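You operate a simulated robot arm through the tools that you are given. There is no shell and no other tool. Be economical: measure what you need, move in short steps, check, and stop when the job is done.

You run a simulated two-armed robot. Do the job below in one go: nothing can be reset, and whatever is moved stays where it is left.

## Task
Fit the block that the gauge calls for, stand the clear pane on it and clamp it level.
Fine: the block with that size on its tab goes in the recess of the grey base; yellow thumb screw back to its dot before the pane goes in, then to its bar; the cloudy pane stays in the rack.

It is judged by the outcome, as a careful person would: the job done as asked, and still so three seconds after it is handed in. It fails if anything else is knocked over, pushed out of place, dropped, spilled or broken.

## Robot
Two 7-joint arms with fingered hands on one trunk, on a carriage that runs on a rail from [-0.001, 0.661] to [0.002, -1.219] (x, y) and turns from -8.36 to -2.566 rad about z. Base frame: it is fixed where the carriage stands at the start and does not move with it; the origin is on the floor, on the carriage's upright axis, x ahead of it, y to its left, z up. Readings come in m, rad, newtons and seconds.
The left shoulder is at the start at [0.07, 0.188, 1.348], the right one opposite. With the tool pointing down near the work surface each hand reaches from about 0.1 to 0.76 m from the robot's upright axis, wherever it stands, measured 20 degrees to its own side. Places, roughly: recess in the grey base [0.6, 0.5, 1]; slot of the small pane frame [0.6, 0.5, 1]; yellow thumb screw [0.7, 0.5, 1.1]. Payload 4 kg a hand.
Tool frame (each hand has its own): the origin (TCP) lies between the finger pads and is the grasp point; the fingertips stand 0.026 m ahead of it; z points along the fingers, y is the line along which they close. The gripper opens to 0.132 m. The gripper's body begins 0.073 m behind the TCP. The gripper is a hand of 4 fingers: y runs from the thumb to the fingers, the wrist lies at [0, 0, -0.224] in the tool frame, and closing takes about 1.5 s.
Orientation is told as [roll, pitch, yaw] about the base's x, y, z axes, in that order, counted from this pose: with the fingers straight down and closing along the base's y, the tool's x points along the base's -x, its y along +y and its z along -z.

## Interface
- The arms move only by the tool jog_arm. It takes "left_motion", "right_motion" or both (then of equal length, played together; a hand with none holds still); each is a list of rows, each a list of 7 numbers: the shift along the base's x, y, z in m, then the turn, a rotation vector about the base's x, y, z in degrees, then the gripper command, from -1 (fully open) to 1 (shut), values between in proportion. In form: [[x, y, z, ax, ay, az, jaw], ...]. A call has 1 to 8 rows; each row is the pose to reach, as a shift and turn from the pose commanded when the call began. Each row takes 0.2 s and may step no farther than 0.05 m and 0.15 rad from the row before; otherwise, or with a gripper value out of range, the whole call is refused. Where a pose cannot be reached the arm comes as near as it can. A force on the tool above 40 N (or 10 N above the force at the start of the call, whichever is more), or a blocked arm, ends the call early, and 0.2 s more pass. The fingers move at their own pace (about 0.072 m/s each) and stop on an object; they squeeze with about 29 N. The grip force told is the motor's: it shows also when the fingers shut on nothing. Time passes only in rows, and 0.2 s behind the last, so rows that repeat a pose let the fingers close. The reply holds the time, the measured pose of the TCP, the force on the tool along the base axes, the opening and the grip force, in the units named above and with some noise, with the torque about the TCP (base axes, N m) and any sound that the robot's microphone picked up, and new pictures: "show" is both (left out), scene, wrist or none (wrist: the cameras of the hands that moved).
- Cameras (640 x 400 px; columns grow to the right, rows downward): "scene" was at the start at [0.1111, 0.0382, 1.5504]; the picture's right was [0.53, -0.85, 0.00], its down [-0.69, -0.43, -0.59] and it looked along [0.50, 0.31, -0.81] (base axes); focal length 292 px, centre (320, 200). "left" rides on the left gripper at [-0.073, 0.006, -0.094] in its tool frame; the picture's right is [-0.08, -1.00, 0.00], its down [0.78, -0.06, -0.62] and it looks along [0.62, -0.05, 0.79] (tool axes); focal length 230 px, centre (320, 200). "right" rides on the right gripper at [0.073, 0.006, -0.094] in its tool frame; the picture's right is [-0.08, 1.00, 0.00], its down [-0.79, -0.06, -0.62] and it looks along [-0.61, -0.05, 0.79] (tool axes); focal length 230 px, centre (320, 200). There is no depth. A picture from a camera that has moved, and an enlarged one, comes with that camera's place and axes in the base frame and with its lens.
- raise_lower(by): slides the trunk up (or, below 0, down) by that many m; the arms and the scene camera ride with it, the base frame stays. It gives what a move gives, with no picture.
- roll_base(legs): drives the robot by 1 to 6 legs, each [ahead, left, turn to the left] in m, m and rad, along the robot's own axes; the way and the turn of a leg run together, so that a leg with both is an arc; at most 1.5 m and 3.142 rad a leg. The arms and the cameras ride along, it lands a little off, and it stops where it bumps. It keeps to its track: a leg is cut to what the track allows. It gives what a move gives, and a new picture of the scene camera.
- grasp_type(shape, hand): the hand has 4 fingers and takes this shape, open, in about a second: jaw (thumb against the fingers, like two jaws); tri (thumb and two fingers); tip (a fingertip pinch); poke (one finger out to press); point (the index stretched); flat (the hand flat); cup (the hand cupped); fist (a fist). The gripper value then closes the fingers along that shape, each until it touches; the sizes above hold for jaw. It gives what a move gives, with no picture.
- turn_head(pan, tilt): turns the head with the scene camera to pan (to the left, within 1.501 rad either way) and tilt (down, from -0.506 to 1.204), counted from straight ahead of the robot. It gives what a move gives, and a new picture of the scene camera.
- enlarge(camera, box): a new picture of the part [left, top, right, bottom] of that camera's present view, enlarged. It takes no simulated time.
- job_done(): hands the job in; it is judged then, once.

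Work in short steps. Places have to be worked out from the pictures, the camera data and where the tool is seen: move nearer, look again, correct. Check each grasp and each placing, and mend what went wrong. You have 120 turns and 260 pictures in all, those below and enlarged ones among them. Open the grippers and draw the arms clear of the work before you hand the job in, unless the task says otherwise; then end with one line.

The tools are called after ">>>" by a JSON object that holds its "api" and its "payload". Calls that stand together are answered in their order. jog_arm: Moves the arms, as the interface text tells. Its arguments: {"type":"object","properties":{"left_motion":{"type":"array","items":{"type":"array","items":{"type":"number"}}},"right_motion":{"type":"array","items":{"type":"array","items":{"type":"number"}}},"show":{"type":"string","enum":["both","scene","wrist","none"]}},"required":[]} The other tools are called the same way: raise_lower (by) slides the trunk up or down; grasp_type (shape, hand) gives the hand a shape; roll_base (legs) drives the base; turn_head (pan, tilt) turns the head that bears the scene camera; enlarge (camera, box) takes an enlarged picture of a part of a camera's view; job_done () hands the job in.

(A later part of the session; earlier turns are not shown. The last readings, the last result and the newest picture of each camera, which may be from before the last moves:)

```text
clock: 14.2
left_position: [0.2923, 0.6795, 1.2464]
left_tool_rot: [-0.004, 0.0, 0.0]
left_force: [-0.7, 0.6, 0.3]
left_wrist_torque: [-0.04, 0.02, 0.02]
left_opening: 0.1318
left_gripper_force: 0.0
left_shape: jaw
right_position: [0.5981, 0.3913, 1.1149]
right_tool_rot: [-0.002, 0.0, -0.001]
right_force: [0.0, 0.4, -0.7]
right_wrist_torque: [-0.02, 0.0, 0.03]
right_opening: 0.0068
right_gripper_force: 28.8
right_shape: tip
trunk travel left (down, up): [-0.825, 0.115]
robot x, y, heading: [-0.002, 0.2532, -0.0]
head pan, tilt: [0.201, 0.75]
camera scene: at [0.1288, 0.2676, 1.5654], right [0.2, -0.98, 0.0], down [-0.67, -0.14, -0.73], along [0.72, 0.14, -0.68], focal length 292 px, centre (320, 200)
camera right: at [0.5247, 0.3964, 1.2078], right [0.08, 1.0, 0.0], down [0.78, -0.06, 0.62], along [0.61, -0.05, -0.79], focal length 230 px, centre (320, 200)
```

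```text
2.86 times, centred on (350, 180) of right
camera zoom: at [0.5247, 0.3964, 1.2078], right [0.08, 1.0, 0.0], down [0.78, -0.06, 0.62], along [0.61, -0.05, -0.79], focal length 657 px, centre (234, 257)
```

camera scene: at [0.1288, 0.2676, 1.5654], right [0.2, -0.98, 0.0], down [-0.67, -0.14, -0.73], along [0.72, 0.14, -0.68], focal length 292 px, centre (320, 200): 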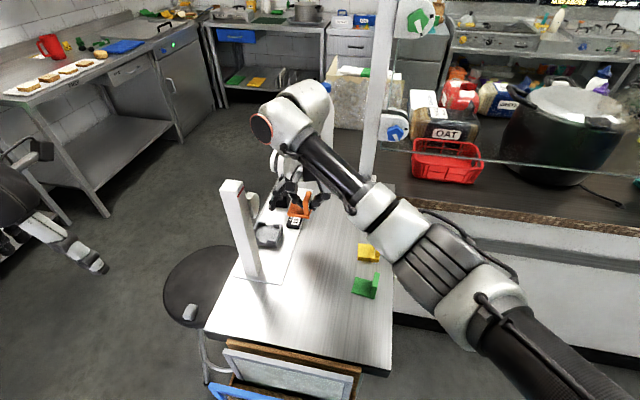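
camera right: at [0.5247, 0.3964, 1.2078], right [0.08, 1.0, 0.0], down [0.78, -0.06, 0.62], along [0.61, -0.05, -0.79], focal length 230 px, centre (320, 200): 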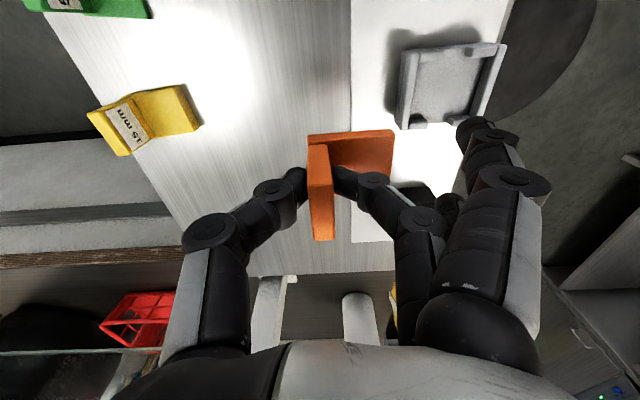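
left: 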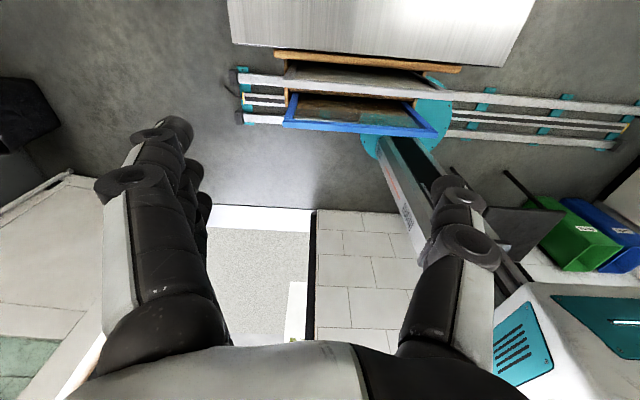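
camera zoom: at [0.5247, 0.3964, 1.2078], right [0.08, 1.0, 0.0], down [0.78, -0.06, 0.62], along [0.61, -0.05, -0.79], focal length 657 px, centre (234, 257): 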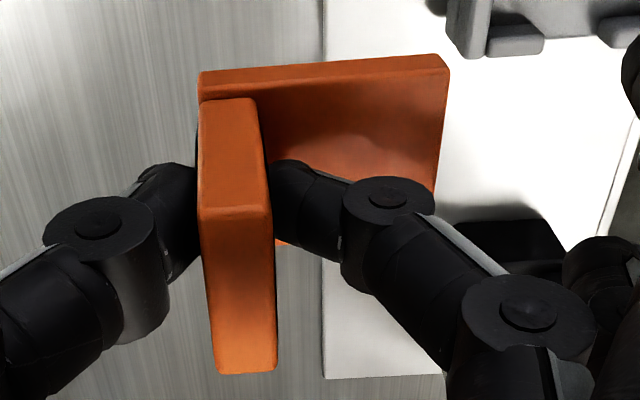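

Triangulation gives the recess centre ≈(.579,.497) (inner 44×54 mm, wall tops z≈1.003), block centre is ≈0.019 m +y of the TCP. I hover the block above the recess.

>>> {"api": "jog_arm", "payload": {"right_motion": [[-0.015, 0.04, 0, 0, 0, 0, 1], [-0.019, 0.087, 0, 0, 0, 0, 1], [-0.019, 0.087, -0.03, 0, 0, 0, 1], [-0.019, 0.087, -0.05, 0, 0, 0, 1]]}}

>>> {"api": "enlarge", "payload": {"camera": "right", "box": [270, 100, 430, 250]}}

>>> {"api": "enlarge", "payload": {"camera": "scene", "box": [235, 180, 325, 260]}}

```text
clock: 15.2
left_position: [0.292, 0.6783, 1.248]
left_tool_rot: [0.0, 0.0, -0.002]
left_force: [-0.2, 0.4, 0.0]
left_wrist_torque: [0.02, -0.02, 0.01]
left_opening: 0.1315
left_gripper_force: 0.1
left_shape: jaw
right_position: [0.5807, 0.4556, 1.0773]
right_tool_rot: [0.001, 0.0, -0.003]
right_force: [-0.7, 0.4, -1.3]
right_wrist_torque: [0.0, -0.02, -0.01]
right_opening: 0.0063
right_gripper_force: 29.1
right_shape: tip
right hand out of reach, approached as far as the arm can: row 2, 3, 4
trunk travel left (down, up): [-0.825, 0.115]
robot x, y, heading: [0.0042, 0.2477, 0.005]
head pan, tilt: [0.201, 0.75]
camera scene: at [0.1299, 0.2656, 1.5653], right [0.2, -0.98, 0.0], down [-0.67, -0.14, -0.73], along [0.72, 0.15, -0.68], focal length 292 px, centre (320, 200)
camera right: at [0.5094, 0.4603, 1.1712], right [0.08, 1.0, 0.0], down [0.78, -0.06, 0.62], along [0.61, -0.05, -0.79], focal length 230 px, centre (320, 200)
```

scene: 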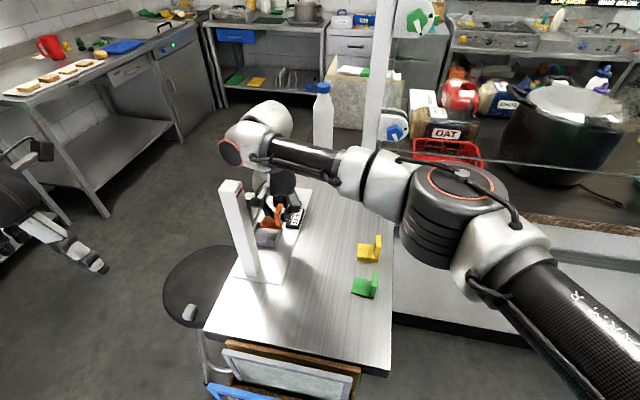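
right: 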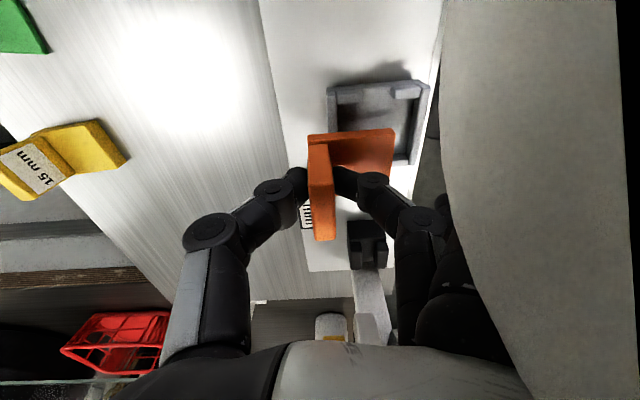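

```text
2.67 times, centred on (350, 175) of right
camera zoom: at [0.5094, 0.4603, 1.1712], right [0.08, 1.0, 0.0], down [0.78, -0.06, 0.62], along [0.61, -0.05, -0.79], focal length 614 px, centre (240, 267)
```

zoom: 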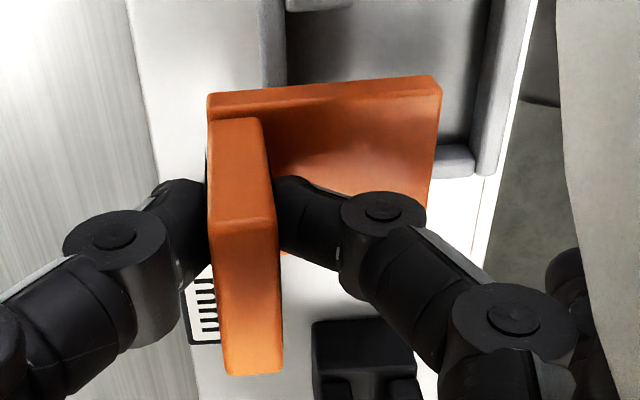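

```text
5.00 times, centred on (280, 220) of scene
camera zoom: at [0.1299, 0.2656, 1.5653], right [0.2, -0.98, 0.0], down [-0.67, -0.14, -0.73], along [0.72, 0.15, -0.68], focal length 1457 px, centre (520, 100)
```

zoom: 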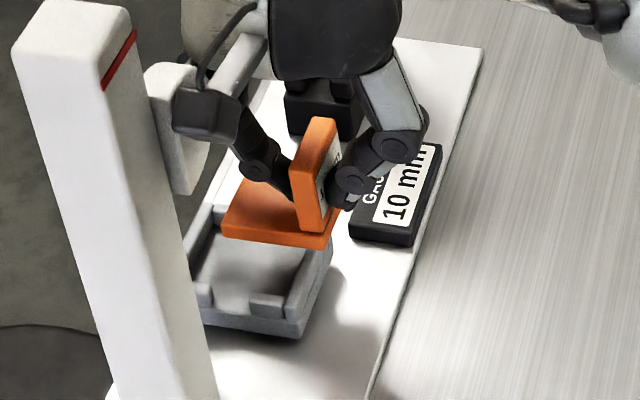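

The right wrist camera is about to meet the left post's disc (y≥.475), and the reach ends here. I back off, set the block on clear table, and will regrasp with the hand leaned so that the wrist stays on the -y side.

>>> {"api": "jog_arm", "payload": {"right_motion": [[0, -0.045, 0.02, 0, 0, 0, 1], [0.01, -0.09, 0.02, 0, 0, 0, 1], [0.02, -0.135, 0.02, 0, 0, 0, 1], [0.02, -0.165, 0.02, 0, 0, 0, 1]], "show": "none"}}

>>> {"api": "roll_base", "payload": {"legs": [[0, 0.13, 0]]}}

```text
clock: 16.2
left_position: [0.2919, 0.6755, 1.2489]
left_tool_rot: [0.002, 0.0, -0.002]
left_force: [0.5, -0.3, -0.1]
left_wrist_torque: [0.03, 0.04, 0.01]
left_opening: 0.1317
left_gripper_force: 0.0
left_shape: jaw
right_position: [0.6001, 0.2889, 1.0977]
right_tool_rot: [0.003, 0.003, 0.0]
right_force: [0.3, 0.0, -0.2]
right_wrist_torque: [0.01, 0.0, -0.02]
right_opening: 0.0063
right_gripper_force: 28.8
right_shape: tip
trunk travel left (down, up): [-0.825, 0.115]
robot x, y, heading: [0.0029, 0.249, 0.002]
head pan, tilt: [0.201, 0.75]
```

```text
clock: 17.4
left_position: [0.2914, 0.805, 1.2475]
left_tool_rot: [0.003, 0.001, -0.001]
left_force: [1.4, -1.6, 0.3]
left_wrist_torque: [0.0, -0.02, 0.0]
left_opening: 0.1316
left_gripper_force: 0.0
left_shape: jaw
right_position: [0.5999, 0.4171, 1.0967]
right_tool_rot: [0.003, 0.001, 0.0]
right_force: [0.5, -0.4, -0.9]
right_wrist_torque: [0.0, 0.01, -0.02]
right_opening: 0.0062
right_gripper_force: 29.5
right_shape: tip
trunk travel left (down, up): [-0.825, 0.115]
robot x, y, heading: [-0.0005, 0.3777, 0.002]
head pan, tilt: [0.201, 0.75]
camera scene: at [0.1296, 0.3913, 1.5654], right [0.2, -0.98, 0.0], down [-0.67, -0.13, -0.73], along [0.72, 0.15, -0.68], focal length 292 px, centre (320, 200)
```

scene: 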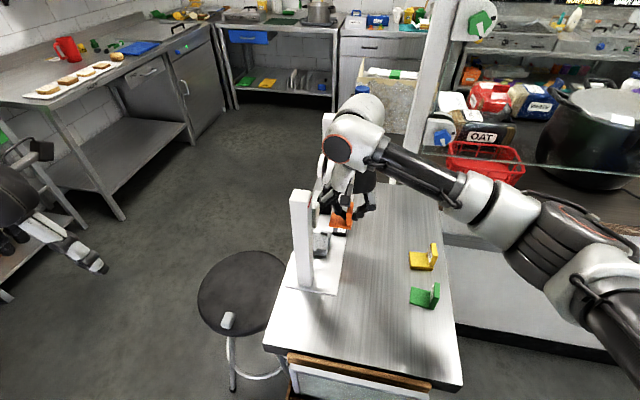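

Now I set the block down on clear table at (.60,.33) and release.

>>> {"api": "jog_arm", "payload": {"right_motion": [[0, -0.045, 0, 0, 0, 0, 1], [0, -0.09, 0, 0, 0, 0, 1], [0, -0.106, -0.03, 0, 0, 0, 1], [0, -0.106, -0.06, 0, 0, 0, 1], [0, -0.106, -0.075, 0, 0, 0, 1], [0, -0.106, -0.0815, 0, 0, 0, 1]], "show": "none"}}

>>> {"api": "enlarge", "payload": {"camera": "scene", "box": [330, 190, 430, 280]}}

```text
clock: 18.9
left_position: [0.2908, 0.8074, 1.2471]
left_tool_rot: [0.0, 0.0, 0.001]
left_force: [0.5, -0.1, 0.2]
left_wrist_torque: [-0.03, 0.02, 0.02]
left_opening: 0.1315
left_gripper_force: 0.0
left_shape: jaw
right_position: [0.6007, 0.3147, 1.0159]
right_tool_rot: [-0.001, -0.001, -0.002]
right_force: [-0.1, -0.7, -0.2]
right_wrist_torque: [0.02, -0.02, 0.02]
right_opening: 0.0065
right_gripper_force: 28.9
right_shape: tip
trunk travel left (down, up): [-0.825, 0.115]
robot x, y, heading: [0.0001, 0.3742, 0.002]
head pan, tilt: [0.201, 0.75]
```

```text
4.44 times, centred on (380, 235) of scene
camera zoom: at [0.1296, 0.3956, 1.5653], right [0.2, -0.98, 0.0], down [-0.67, -0.14, -0.73], along [0.72, 0.15, -0.68], focal length 1295 px, centre (53, 44)
```

zoom: 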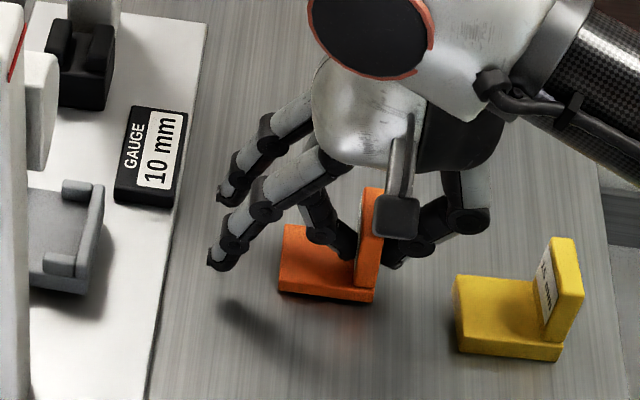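

A hair lower, then release, rise above the tab and lean the hand 22° about x.

>>> {"api": "jog_arm", "payload": {"right_motion": [[0, 0, -0.0015, 0, 0, 0, 1], [0, 0, -0.0015, 0, 0, 0, 0.3], [0, 0, -0.0015, 0, 0, 0, 0.3], [0, 0, 0.03, 0, 0, 0, 0.3], [0, -0.005, 0.07, 7.5, 0, 0, 0.3], [0, -0.01, 0.07, 15, 0, 0, 0.3], [0, -0.01, 0.07, 22, 0, 0, 0.3]]}}

>>> {"api": "enlarge", "payload": {"camera": "right", "box": [240, 40, 440, 240]}}

>>> {"api": "enlarge", "payload": {"camera": "scene", "box": [330, 170, 430, 270]}}

```text
clock: 20.4
left_position: [0.2905, 0.8064, 1.2478]
left_tool_rot: [0.002, -0.001, 0.0]
left_force: [0.1, -0.2, -0.2]
left_wrist_torque: [0.01, -0.03, 0.01]
left_opening: 0.1317
left_gripper_force: 0.0
left_shape: jaw
right_position: [0.601, 0.303, 1.0873]
right_tool_rot: [0.386, 0.0, -0.001]
right_force: [-0.2, -0.8, -0.1]
right_wrist_torque: [0.02, -0.04, 0.0]
right_opening: 0.0459
right_gripper_force: 0.1
right_shape: tip
trunk travel left (down, up): [-0.825, 0.115]
robot x, y, heading: [-0.0016, 0.3789, 0.0]
head pan, tilt: [0.201, 0.75]
camera scene: at [0.1295, 0.3942, 1.5654], right [0.2, -0.98, 0.0], down [-0.67, -0.14, -0.73], along [0.72, 0.15, -0.68], focal length 292 px, centre (320, 200)
camera right: at [0.527, 0.2726, 1.1748], right [0.08, 0.92, 0.38], down [0.78, -0.29, 0.55], along [0.62, 0.25, -0.75], focal length 230 px, centre (320, 200)
```

scene: 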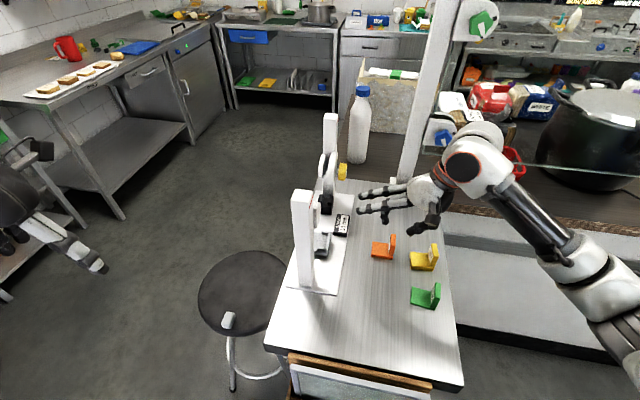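
right: 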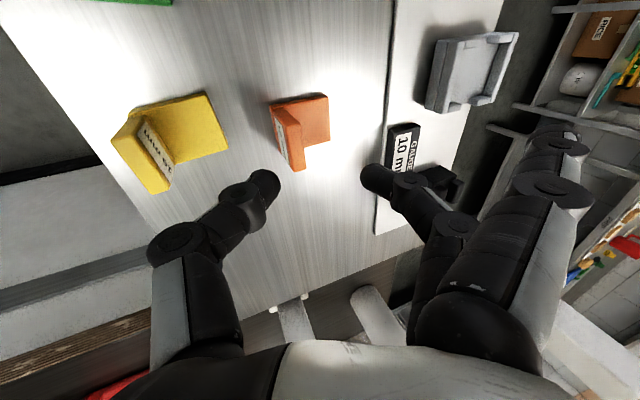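

```text
2.00 times, centred on (340, 140) of right
camera zoom: at [0.527, 0.2726, 1.1748], right [0.08, 0.92, 0.38], down [0.78, -0.29, 0.55], along [0.62, 0.25, -0.75], focal length 460 px, centre (280, 320)
```

zoom: 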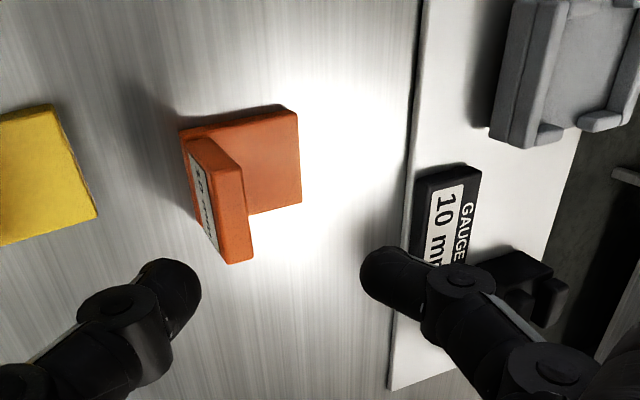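

```text
4.00 times, centred on (380, 220) of scene
camera zoom: at [0.1295, 0.3942, 1.5654], right [0.2, -0.98, 0.0], down [-0.67, -0.14, -0.73], along [0.72, 0.15, -0.68], focal length 1166 px, centre (80, 120)
```

zoom: 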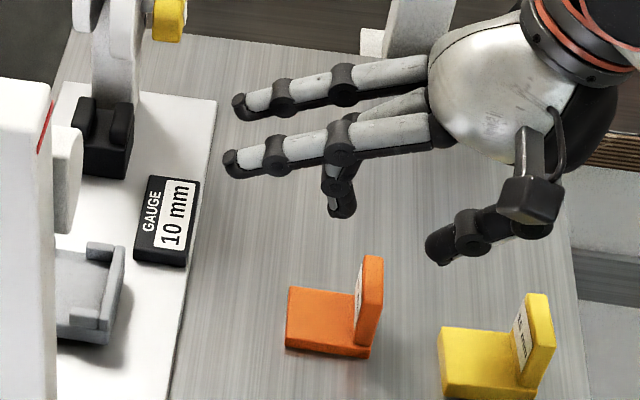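

Block stands straight; I descend onto the tab with the leaned hand and pinch.

>>> {"api": "jog_arm", "payload": {"right_motion": [[0, 0.003, -0.03, 0, 0, 0, 0.3], [0, 0.012, -0.055, 0, 0, 0, 0.3], [0, 0.012, -0.068, 0, 0, 0, 0.3], [0, 0.012, -0.068, 0, 0, 0, 1], [0, 0.012, -0.068, 0, 0, 0, 1], [0, 0.012, -0.068, 0, 0, 0, 1], [0, 0.012, -0.068, 0, 0, 0, 1]]}}

>>> {"api": "enlarge", "payload": {"camera": "scene", "box": [330, 190, 430, 280]}}

```text
clock: 22.1
left_position: [0.2906, 0.8067, 1.2475]
left_tool_rot: [-0.001, 0.0, -0.002]
left_force: [0.3, 0.2, -0.6]
left_wrist_torque: [0.0, 0.02, 0.01]
left_opening: 0.1318
left_gripper_force: 0.0
left_shape: jaw
right_position: [0.599, 0.316, 1.0179]
right_tool_rot: [0.385, -0.001, -0.002]
right_force: [0.4, -0.3, 0.6]
right_wrist_torque: [0.0, -0.01, 0.0]
right_opening: 0.0079
right_gripper_force: 29.1
right_shape: tip
trunk travel left (down, up): [-0.825, 0.115]
robot x, y, heading: [0.0023, 0.3826, -0.001]
head pan, tilt: [0.201, 0.75]
camera scene: at [0.1297, 0.3945, 1.5653], right [0.2, -0.98, 0.0], down [-0.67, -0.14, -0.73], along [0.72, 0.15, -0.68], focal length 292 px, centre (320, 200)
camera right: at [0.5274, 0.285, 1.1065], right [0.08, 0.92, 0.37], down [0.79, -0.29, 0.55], along [0.61, 0.25, -0.75], focal length 230 px, centre (320, 200)
```

scene: 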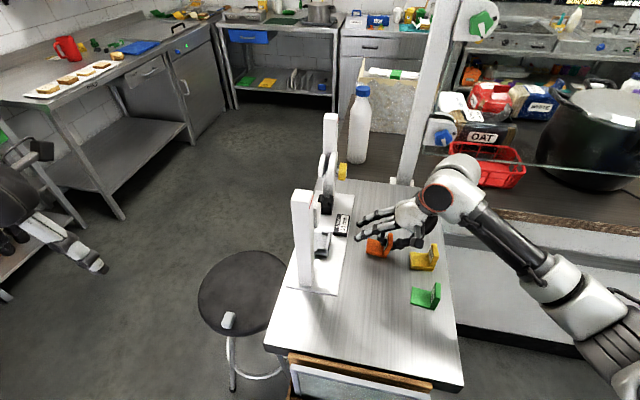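
right: 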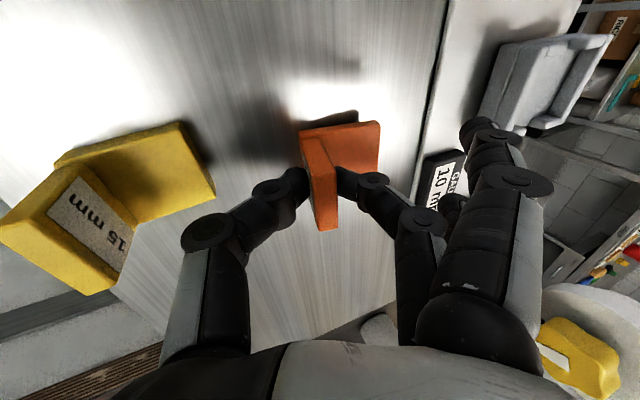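

```text
4.44 times, centred on (380, 235) of scene
camera zoom: at [0.1297, 0.3945, 1.5653], right [0.2, -0.98, 0.0], down [-0.67, -0.14, -0.73], along [0.72, 0.15, -0.68], focal length 1295 px, centre (53, 44)
```

zoom: 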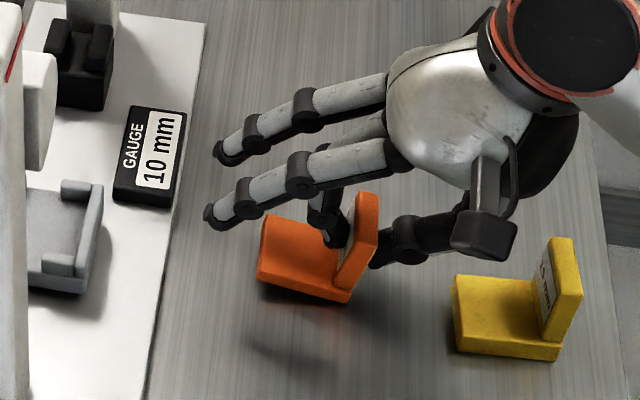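

The tab aligned itself with the leaned fingers, so the lean tilts the block. I'll regrasp instead by the tab's side edges (closing along x), which lets the hand come from -y. First set the block back down straight.

>>> {"api": "jog_arm", "payload": {"right_motion": [[0, 0, 0.04, 0, 0, 0, 1], [0, 0, 0.04, -7.5, 0, 0, 1], [0, 0, 0.04, -15, 0, 0, 1], [0, 0, 0.04, -22, 0, 0, 1], [0, 0, 0.015, -22, 0, 0, 1], [0, 0, 0.004, -22, 0, 0, 1]], "show": "none"}}

>>> {"api": "enlarge", "payload": {"camera": "scene", "box": [340, 210, 420, 270]}}

```text
clock: 23.4
left_position: [0.2908, 0.8067, 1.2484]
left_tool_rot: [0.0, 0.001, -0.001]
left_force: [-0.1, -0.7, 0.4]
left_wrist_torque: [-0.01, -0.04, 0.03]
left_opening: 0.1319
left_gripper_force: 0.1
left_shape: jaw
right_position: [0.602, 0.3152, 1.0235]
right_tool_rot: [0.0, 0.0, -0.001]
right_force: [-0.3, -0.2, 0.8]
right_wrist_torque: [0.03, -0.01, -0.01]
right_opening: 0.0079
right_gripper_force: 28.5
right_shape: tip
trunk travel left (down, up): [-0.825, 0.115]
robot x, y, heading: [0.0008, 0.3777, -0.003]
head pan, tilt: [0.201, 0.75]
```

```text
6.67 times, centred on (380, 240) of scene
camera zoom: at [0.1294, 0.3943, 1.5654], right [0.2, -0.98, 0.0], down [-0.67, -0.14, -0.73], along [0.72, 0.15, -0.68], focal length 1943 px, centre (-80, -67)
```

zoom: 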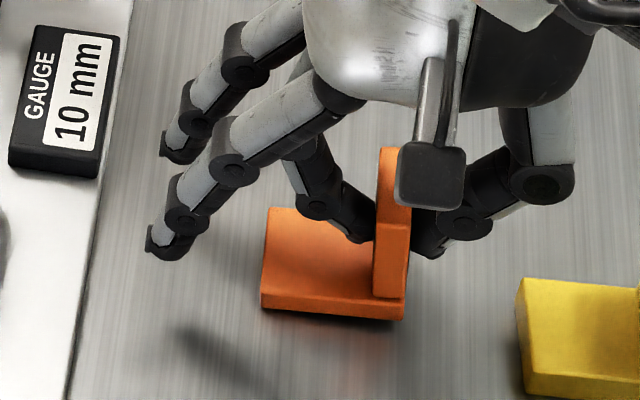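

It looks level and a few mm up; I lower until contact.

>>> {"api": "jog_arm", "payload": {"right_motion": [[0, 0, -0.002, 0, 0, 0, 1], [0, 0, -0.004, 0, 0, 0, 1]], "show": "none"}}

>>> {"api": "enlarge", "payload": {"camera": "scene", "box": [340, 210, 420, 270]}}

```text
clock: 24.1
left_position: [0.2909, 0.807, 1.2483]
left_tool_rot: [0.002, -0.001, 0.0]
left_force: [-0.3, -0.3, -0.6]
left_wrist_torque: [0.03, 0.01, 0.01]
left_opening: 0.1316
left_gripper_force: 0.1
left_shape: jaw
right_position: [0.6003, 0.3159, 1.0175]
right_tool_rot: [0.0, 0.0, -0.001]
right_force: [-0.4, -0.2, 2.2]
right_wrist_torque: [0.1, -0.01, -0.02]
right_opening: 0.0084
right_gripper_force: 28.9
right_shape: tip
trunk travel left (down, up): [-0.825, 0.115]
robot x, y, heading: [0.0017, 0.3772, 0.0]
head pan, tilt: [0.201, 0.75]
```

```text
6.67 times, centred on (380, 240) of scene
camera zoom: at [0.1293, 0.3944, 1.5654], right [0.2, -0.98, 0.0], down [-0.67, -0.14, -0.73], along [0.72, 0.15, -0.68], focal length 1943 px, centre (-80, -67)
```

zoom: 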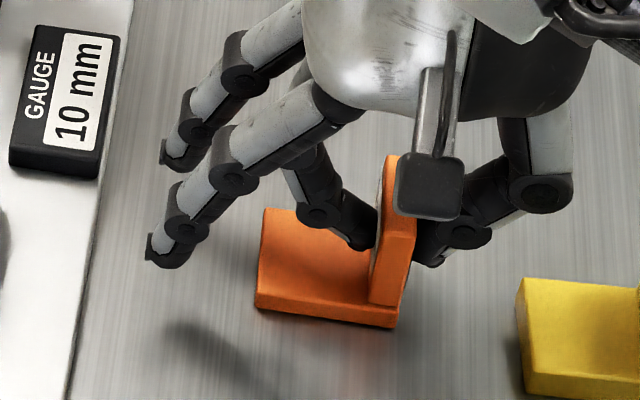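

Contact. I release and rise, then change to jaw and yaw the hand +90°.

>>> {"api": "jog_arm", "payload": {"right_motion": [[0, 0, 0, 0, 0, 0, 0.3], [0, 0, 0, 0, 0, 0, 0.3], [0, 0, 0, 0, 0, 0, 0.2], [0, 0, 0.045, 0, 0, 0, 0], [0, 0, 0.09, 0, 0, 0, 0], [0, 0, 0.12, 0, 0, 8, 0], [0, 0, 0.12, 0, 0, 16, 0], [0, 0, 0.12, 0, 0, 24, 0]], "show": "none"}}

>>> {"api": "grasp_type", "payload": {"hand": "right", "shape": "jaw"}}

>>> {"api": "jog_arm", "payload": {"right_motion": [[0, 0, 0, 0, 0, 8.4, -0.2], [0, 0, 0, 0, 0, 16.8, -0.2], [0, 0, 0, 0, 0, 25, -0.2], [0, 0, 0, 0, 0, 33, -0.2], [0, 0, 0, 0, 0, 41, -0.2], [0, 0, 0, 0, 0, 49, -0.2], [0, 0, 0, 0, 0, 57, -0.2], [0, 0, 0, 0, 0, 65, -0.2]]}}

>>> {"api": "enlarge", "payload": {"camera": "right", "box": [220, 40, 420, 240]}}

```text
clock: 25.9
left_position: [0.2913, 0.8077, 1.2483]
left_tool_rot: [0.0, 0.0, -0.003]
left_force: [1.6, -0.6, -0.2]
left_wrist_torque: [0.0, 0.0, -0.02]
left_opening: 0.1322
left_gripper_force: 0.1
left_shape: jaw
right_position: [0.6006, 0.3168, 1.1383]
right_tool_rot: [0.0, 0.002, 0.419]
right_force: [0.5, 0.0, 0.4]
right_wrist_torque: [0.0, 0.0, 0.03]
right_opening: 0.0651
right_gripper_force: 0.0
right_shape: tip
trunk travel left (down, up): [-0.825, 0.115]
robot x, y, heading: [-0.0016, 0.3775, -0.0]
head pan, tilt: [0.201, 0.75]
```

```text
clock: 26.8
left_position: [0.2905, 0.8076, 1.2472]
left_tool_rot: [0.001, 0.0, -0.001]
left_force: [-0.3, 0.2, 0.4]
left_wrist_torque: [0.02, -0.01, 0.01]
left_opening: 0.1319
left_gripper_force: 0.1
left_shape: jaw
right_position: [0.6007, 0.3167, 1.1374]
right_tool_rot: [0.0, 0.001, 0.418]
right_force: [0.3, -0.7, 0.6]
right_wrist_torque: [0.05, 0.02, -0.01]
right_opening: 0.1319
right_gripper_force: 0.1
right_shape: jaw
trunk travel left (down, up): [-0.825, 0.115]
robot x, y, heading: [-0.001, 0.378, -0.002]
head pan, tilt: [0.201, 0.75]
```

```text
clock: 28.6
left_position: [0.2913, 0.8074, 1.2475]
left_tool_rot: [0.002, 0.0, -0.001]
left_force: [0.0, -0.4, -0.3]
left_wrist_torque: [0.0, 0.0, 0.03]
left_opening: 0.1317
left_gripper_force: 0.0
left_shape: jaw
right_position: [0.5995, 0.3157, 1.1379]
right_tool_rot: [-0.002, -0.001, 1.556]
right_force: [0.1, 0.2, -0.9]
right_wrist_torque: [-0.03, 0.02, 0.0]
right_opening: 0.0799
right_gripper_force: 0.1
right_shape: jaw
trunk travel left (down, up): [-0.825, 0.115]
robot x, y, heading: [-0.0003, 0.3801, -0.005]
head pan, tilt: [0.201, 0.75]
camera scene: at [0.1295, 0.3946, 1.5653], right [0.2, -0.98, 0.0], down [-0.67, -0.14, -0.73], along [0.72, 0.15, -0.68], focal length 292 px, centre (320, 200)
camera right: at [0.5934, 0.242, 1.2312], right [-1.0, 0.09, 0.0], down [0.07, 0.78, 0.62], along [0.06, 0.61, -0.79], focal length 230 px, centre (320, 200)
```

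scene: 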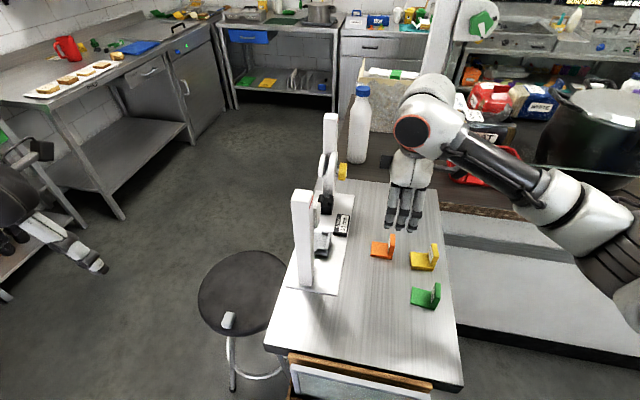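
right: 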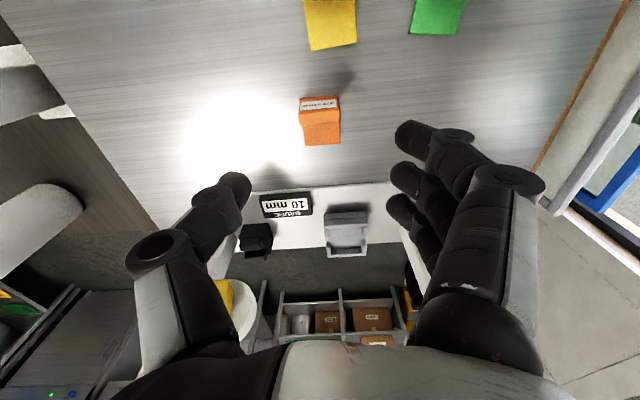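

```text
2.00 times, centred on (320, 140) of right
camera zoom: at [0.5934, 0.242, 1.2312], right [-1.0, 0.09, 0.0], down [0.07, 0.78, 0.62], along [0.06, 0.61, -0.79], focal length 460 px, centre (320, 320)
```

zoom: 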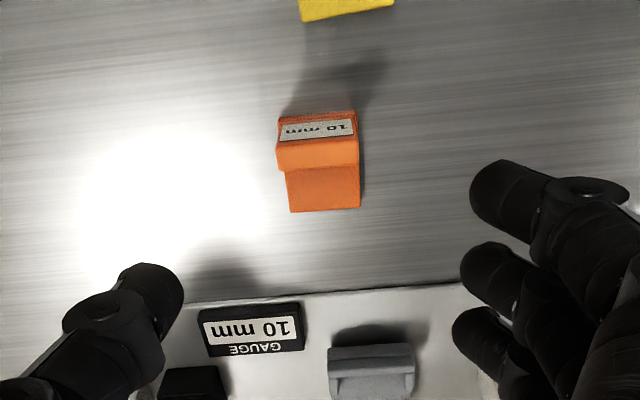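

This view is very good: closing along x works, block yaw ≈0, tab centre ≈(.600,.309). I lean the hand 20° toward -y (about its closing axis), descend to the upper tab and grip its side edges.

>>> {"api": "jog_arm", "payload": {"right_motion": [[0, -0.006, 0, 7, 0, 0, -0.2], [0, -0.006, -0.02, 14, 0, 0, -0.2], [0, -0.006, -0.06, 20, 0, 0, -0.2], [0, -0.006, -0.095, 20, 0, 0, -0.2], [0, -0.006, -0.114, 20, 0, 0, -0.2]]}}

>>> {"api": "enlarge", "payload": {"camera": "scene", "box": [340, 180, 430, 280]}}

```text
clock: 29.8
left_position: [0.2921, 0.8081, 1.247]
left_tool_rot: [0.001, 0.0, 0.0]
left_force: [-0.1, -0.6, -1.0]
left_wrist_torque: [0.02, 0.02, 0.0]
left_opening: 0.1317
left_gripper_force: 0.0
left_shape: jaw
right_position: [0.6, 0.3094, 1.0229]
right_tool_rot: [0.007, -0.349, 1.549]
right_force: [0.9, 0.6, -0.4]
right_wrist_torque: [0.0, 0.0, 0.0]
right_opening: 0.0796
right_gripper_force: 0.0
right_shape: jaw
trunk travel left (down, up): [-0.825, 0.115]
robot x, y, heading: [-0.0019, 0.3789, -0.0]
head pan, tilt: [0.201, 0.75]
camera scene: at [0.1297, 0.3947, 1.5653], right [0.2, -0.98, 0.0], down [-0.67, -0.14, -0.73], along [0.72, 0.15, -0.68], focal length 292 px, centre (320, 200)
camera right: at [0.5931, 0.208, 1.0856], right [-1.0, 0.09, 0.03], down [0.08, 0.53, 0.85], along [0.06, 0.85, -0.53], focal length 230 px, centre (320, 200)
```

scene: 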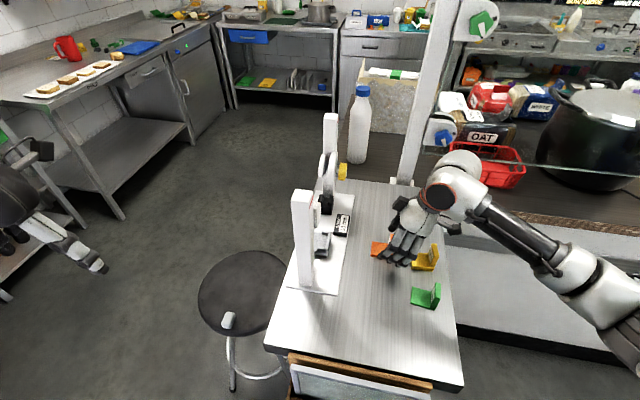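
right: 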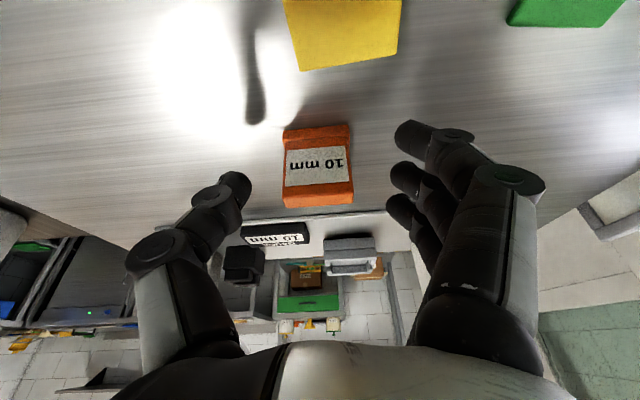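

```text
4.00 times, centred on (385, 230) of scene
camera zoom: at [0.1297, 0.3947, 1.5653], right [0.2, -0.98, 0.0], down [-0.67, -0.14, -0.73], along [0.72, 0.15, -0.68], focal length 1166 px, centre (60, 80)
```

zoom: 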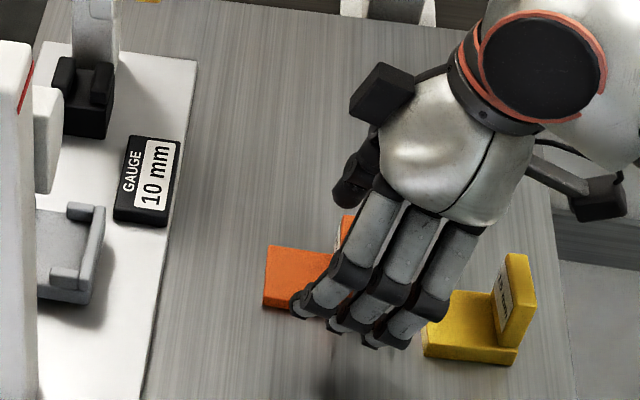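

Tab is between thumb and middle finger. Closing.

>>> {"api": "jog_arm", "payload": {"right_motion": [[0, 0.001, 0, 0, 0, 0, 1], [0, 0.001, 0, 0, 0, 0, 1], [0, 0.001, 0, 0, 0, 0, 1], [0, 0.001, 0, 0, 0, 0, 1], [0, 0.001, 0, 0, 0, 0, 1]]}}

>>> {"api": "enlarge", "payload": {"camera": "right", "box": [220, 80, 420, 260]}}

```text
clock: 30.9
left_position: [0.2923, 0.8082, 1.2474]
left_tool_rot: [-0.002, 0.0, -0.002]
left_force: [-1.4, -0.4, 1.0]
left_wrist_torque: [0.04, -0.01, 0.0]
left_opening: 0.1317
left_gripper_force: 0.1
left_shape: jaw
right_position: [0.6003, 0.3105, 1.0244]
right_tool_rot: [0.005, -0.349, 1.551]
right_force: [1.1, 0.7, 3.5]
right_wrist_torque: [0.03, 0.03, -0.01]
right_opening: 0.0137
right_gripper_force: 29.4
right_shape: jaw
trunk travel left (down, up): [-0.825, 0.115]
robot x, y, heading: [-0.0048, 0.378, -0.004]
head pan, tilt: [0.201, 0.75]
camera scene: at [0.1292, 0.3947, 1.5654], right [0.2, -0.98, 0.0], down [-0.67, -0.14, -0.73], along [0.72, 0.15, -0.68], focal length 292 px, centre (320, 200)
camera right: at [0.5931, 0.2092, 1.0869], right [-1.0, 0.09, 0.03], down [0.07, 0.53, 0.85], along [0.06, 0.85, -0.53], focal length 230 px, centre (320, 200)
```

scene: 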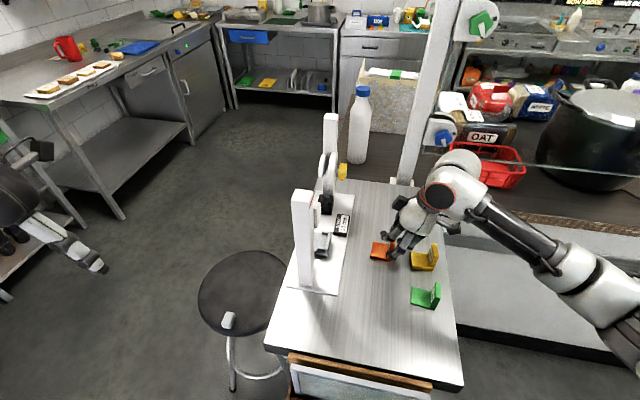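
right: 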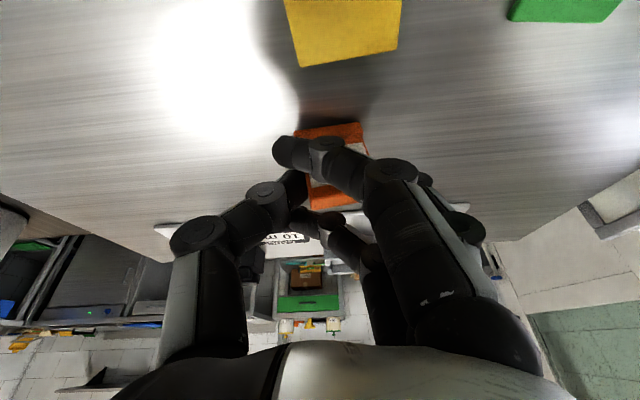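

```text
2.22 times, centred on (320, 170) of right
camera zoom: at [0.5931, 0.2092, 1.0869], right [-1.0, 0.09, 0.03], down [0.07, 0.53, 0.85], along [0.06, 0.85, -0.53], focal length 511 px, centre (320, 267)
```

zoom: 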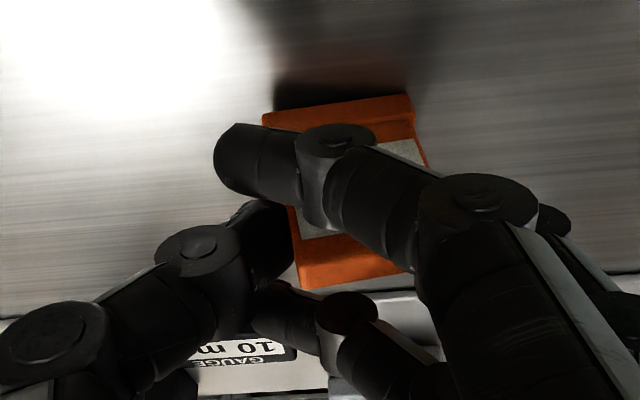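

It is held, with the side fingers straddling the tab. I lift and check the attitude.

>>> {"api": "jog_arm", "payload": {"right_motion": [[0, 0, 0.03, 0, 0, 0, 1], [0, 0, 0.07, 0, 0, 0, 1], [0, 0.03, 0.09, 0, 0, 0, 1]]}}

>>> {"api": "enlarge", "payload": {"camera": "scene", "box": [330, 150, 430, 250]}}

>>> {"api": "enlarge", "payload": {"camera": "right", "box": [220, 80, 420, 260]}}

```text
clock: 31.8
left_position: [0.2918, 0.8097, 1.2463]
left_tool_rot: [0.0, 0.0, -0.001]
left_force: [-0.1, 0.4, -0.7]
left_wrist_torque: [-0.03, -0.02, -0.02]
left_opening: 0.132
left_gripper_force: 0.0
left_shape: jaw
right_position: [0.5998, 0.3431, 1.1156]
right_tool_rot: [0.009, -0.347, 1.551]
right_force: [0.3, 0.8, 0.0]
right_wrist_torque: [-0.02, 0.0, -0.01]
right_opening: 0.0135
right_gripper_force: 28.8
right_shape: jaw
trunk travel left (down, up): [-0.825, 0.115]
robot x, y, heading: [-0.0031, 0.3807, 0.001]
head pan, tilt: [0.201, 0.75]
camera scene: at [0.1301, 0.3971, 1.5652], right [0.2, -0.98, 0.0], down [-0.67, -0.14, -0.73], along [0.72, 0.14, -0.68], focal length 292 px, centre (320, 200)
camera right: at [0.5936, 0.2418, 1.1778], right [-1.0, 0.09, 0.03], down [0.08, 0.53, 0.85], along [0.06, 0.84, -0.53], focal length 230 px, centre (320, 200)
```

scene: 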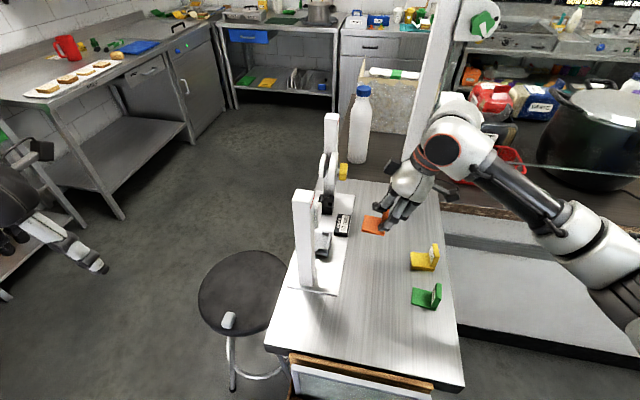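
right: 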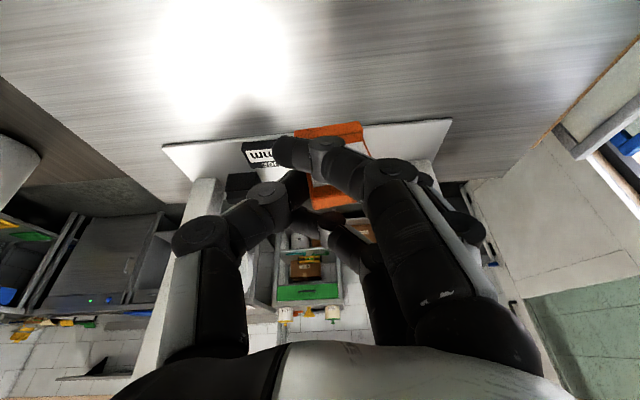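

```text
4.00 times, centred on (380, 200) of scene
camera zoom: at [0.1301, 0.3971, 1.5652], right [0.2, -0.98, 0.0], down [-0.67, -0.14, -0.73], along [0.72, 0.14, -0.68], focal length 1166 px, centre (80, 200)
```

zoom: 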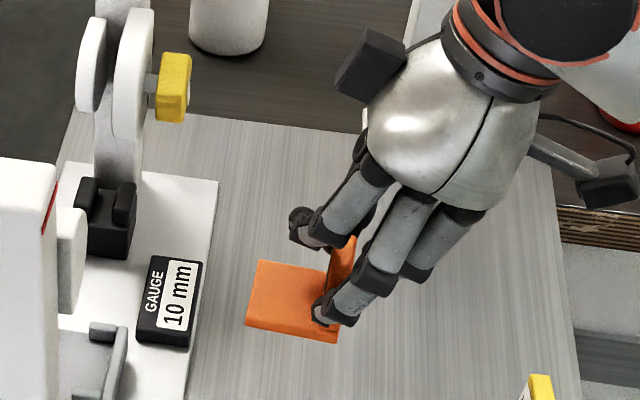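

```text
2.22 times, centred on (320, 170) of right
camera zoom: at [0.5936, 0.2418, 1.1778], right [-1.0, 0.09, 0.03], down [0.08, 0.53, 0.85], along [0.06, 0.84, -0.53], focal length 511 px, centre (320, 267)
```

zoom: 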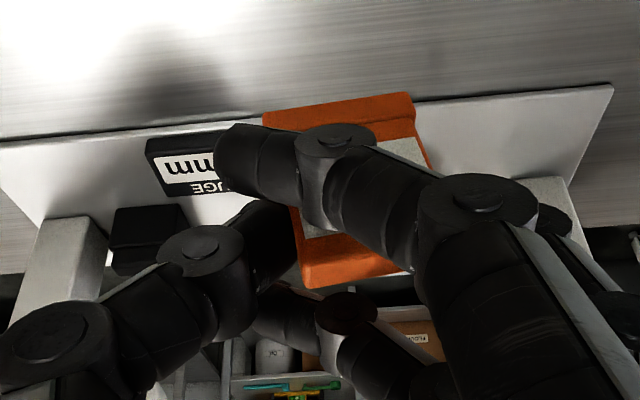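

The block hangs about 8° tilted (its +x end high). I rotate the hand +8° about y to level it and check.

>>> {"api": "jog_arm", "payload": {"right_motion": [[0, 0, 0, 0, 4, 0, 1], [0, 0, 0, 0, 8, 0, 1], [0, 0, 0, 0, 8, 0, 1]], "show": "none"}}

>>> {"api": "enlarge", "payload": {"camera": "scene", "box": [350, 180, 410, 240]}}

>>> {"api": "enlarge", "payload": {"camera": "right", "box": [220, 80, 420, 260]}}

```text
clock: 32.5
left_position: [0.2912, 0.807, 1.2478]
left_tool_rot: [0.002, -0.001, -0.002]
left_force: [-0.5, 0.1, -0.2]
left_wrist_torque: [-0.02, 0.0, 0.01]
left_opening: 0.1321
left_gripper_force: 0.1
left_shape: jaw
right_position: [0.5987, 0.3407, 1.1151]
right_tool_rot: [0.155, -0.342, 1.499]
right_force: [0.1, 0.5, 0.8]
right_wrist_torque: [-0.02, 0.0, 0.01]
right_opening: 0.0131
right_gripper_force: 28.5
right_shape: jaw
trunk travel left (down, up): [-0.825, 0.115]
robot x, y, heading: [-0.0011, 0.3757, 0.0]
head pan, tilt: [0.201, 0.75]
```

```text
6.67 times, centred on (380, 210) of scene
camera zoom: at [0.1292, 0.3942, 1.5654], right [0.2, -0.98, 0.0], down [-0.67, -0.14, -0.73], along [0.72, 0.15, -0.68], focal length 1943 px, centre (-80, 133)
```

zoom: 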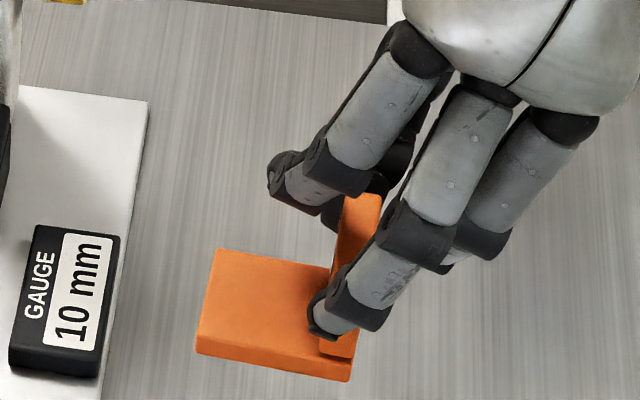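

```text
2.22 times, centred on (320, 170) of right
camera zoom: at [0.6018, 0.2395, 1.1778], right [-0.98, 0.09, 0.17], down [0.19, 0.53, 0.83], along [-0.02, 0.85, -0.53], focal length 511 px, centre (320, 267)
```

zoom: 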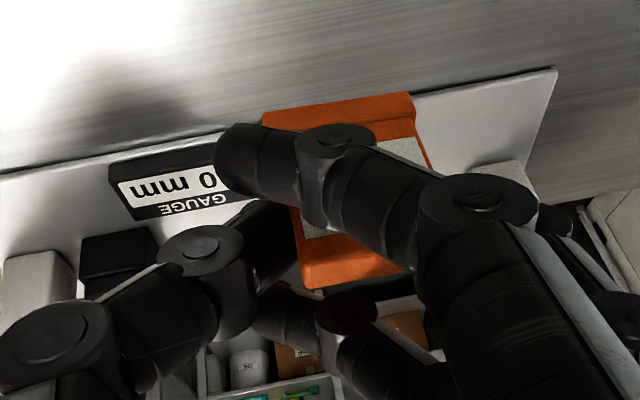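

Levelled; remaining yaw ≈ -2.4°, block centre ≈ TCP + (-.010,.021). I correct yaw and move to hover just above the recess.

>>> {"api": "jog_arm", "payload": {"right_motion": [[0, 0.045, 0, 0, 0, 2.4, 1], [-0.005, 0.09, 0, 0, 0, 2.4, 1], [-0.01, 0.125, 0, 0, 0, 2.4, 1], [-0.01, 0.1355, -0.02, 0, 0, 2.4, 1], [-0.01, 0.1355, -0.042, 0, 0, 2.4, 1]]}}

>>> {"api": "enlarge", "payload": {"camera": "scene", "box": [285, 190, 385, 280]}}

>>> {"api": "enlarge", "payload": {"camera": "right", "box": [200, 60, 440, 260]}}

```text
clock: 33.8
left_position: [0.2912, 0.807, 1.2475]
left_tool_rot: [0.001, 0.001, -0.003]
left_force: [1.0, -0.3, -0.1]
left_wrist_torque: [0.01, -0.01, -0.02]
left_opening: 0.132
left_gripper_force: 0.2
left_shape: jaw
right_position: [0.5905, 0.4761, 1.072]
right_tool_rot: [0.156, -0.342, 1.542]
right_force: [0.6, -0.6, -0.1]
right_wrist_torque: [-0.03, -0.01, 0.02]
right_opening: 0.013
right_gripper_force: 28.8
right_shape: jaw
trunk travel left (down, up): [-0.825, 0.115]
robot x, y, heading: [-0.0033, 0.3775, 0.001]
head pan, tilt: [0.201, 0.75]
camera scene: at [0.1298, 0.3944, 1.5653], right [0.2, -0.98, 0.0], down [-0.67, -0.14, -0.73], along [0.72, 0.15, -0.68], focal length 292 px, centre (320, 200)
camera right: at [0.5962, 0.3753, 1.1352], right [-0.98, 0.05, 0.17], down [0.17, 0.53, 0.83], along [-0.05, 0.84, -0.53], focal length 230 px, centre (320, 200)
```

scene: 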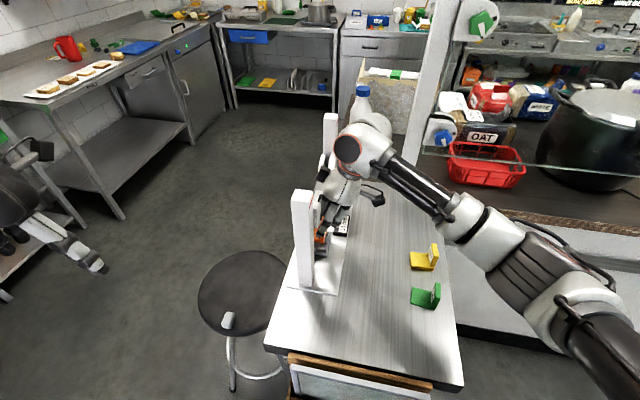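
right: 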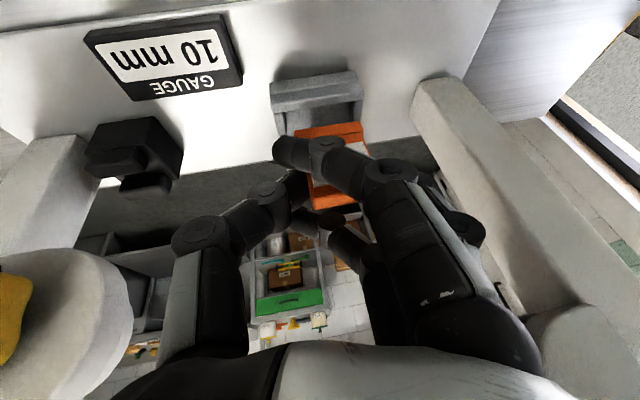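

```text
4.44 times, centred on (335, 235) of scene
camera zoom: at [0.1298, 0.3944, 1.5653], right [0.2, -0.98, 0.0], down [-0.67, -0.14, -0.73], along [0.72, 0.15, -0.68], focal length 1295 px, centre (253, 44)
```

zoom: 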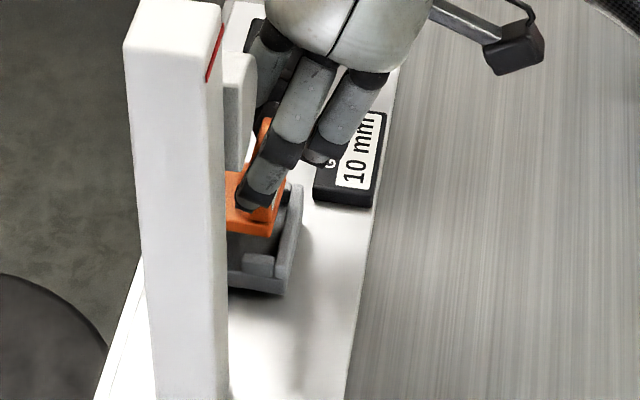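

```text
2.00 times, centred on (320, 160) of right
camera zoom: at [0.5962, 0.3753, 1.1352], right [-0.98, 0.05, 0.17], down [0.17, 0.53, 0.83], along [-0.05, 0.84, -0.53], focal length 460 px, centre (320, 280)
```

zoom: 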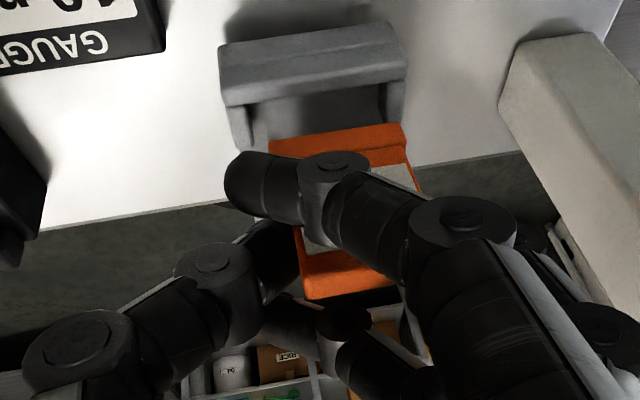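

I zoom tightly to compare block edges against recess edges.

>>> {"api": "enlarge", "payload": {"camera": "right", "box": [260, 60, 380, 160]}}

>>> {"api": "enlarge", "payload": {"camera": "scene", "box": [325, 215, 365, 265]}}

```text
4.00 times, centred on (320, 110) of right
camera zoom: at [0.5962, 0.3753, 1.1352], right [-0.98, 0.05, 0.17], down [0.17, 0.53, 0.83], along [-0.05, 0.84, -0.53], focal length 920 px, centre (320, 560)
```

zoom: 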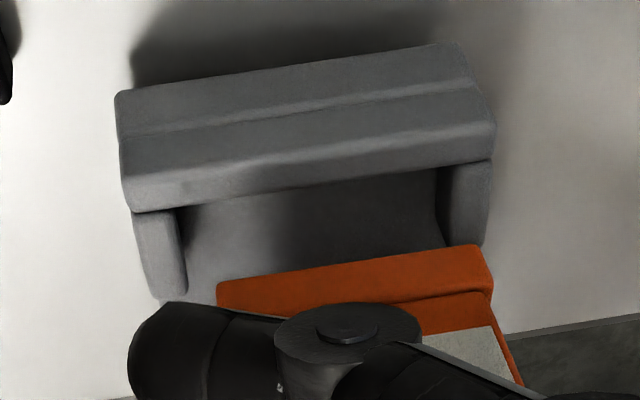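

```text
8.00 times, centred on (345, 240) of scene
camera zoom: at [0.1298, 0.3944, 1.5653], right [0.2, -0.98, 0.0], down [-0.67, -0.14, -0.73], along [0.72, 0.15, -0.68], focal length 2332 px, centre (120, -120)
```

zoom: 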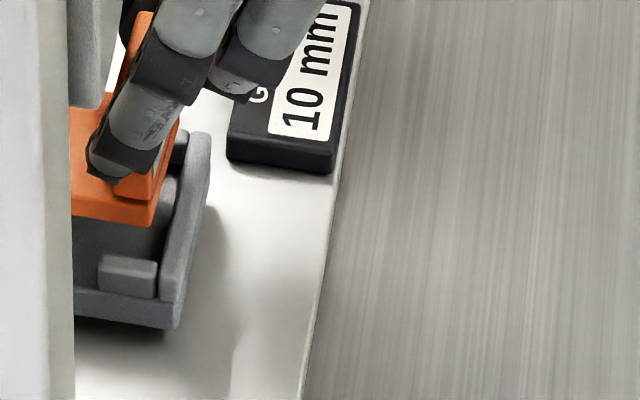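

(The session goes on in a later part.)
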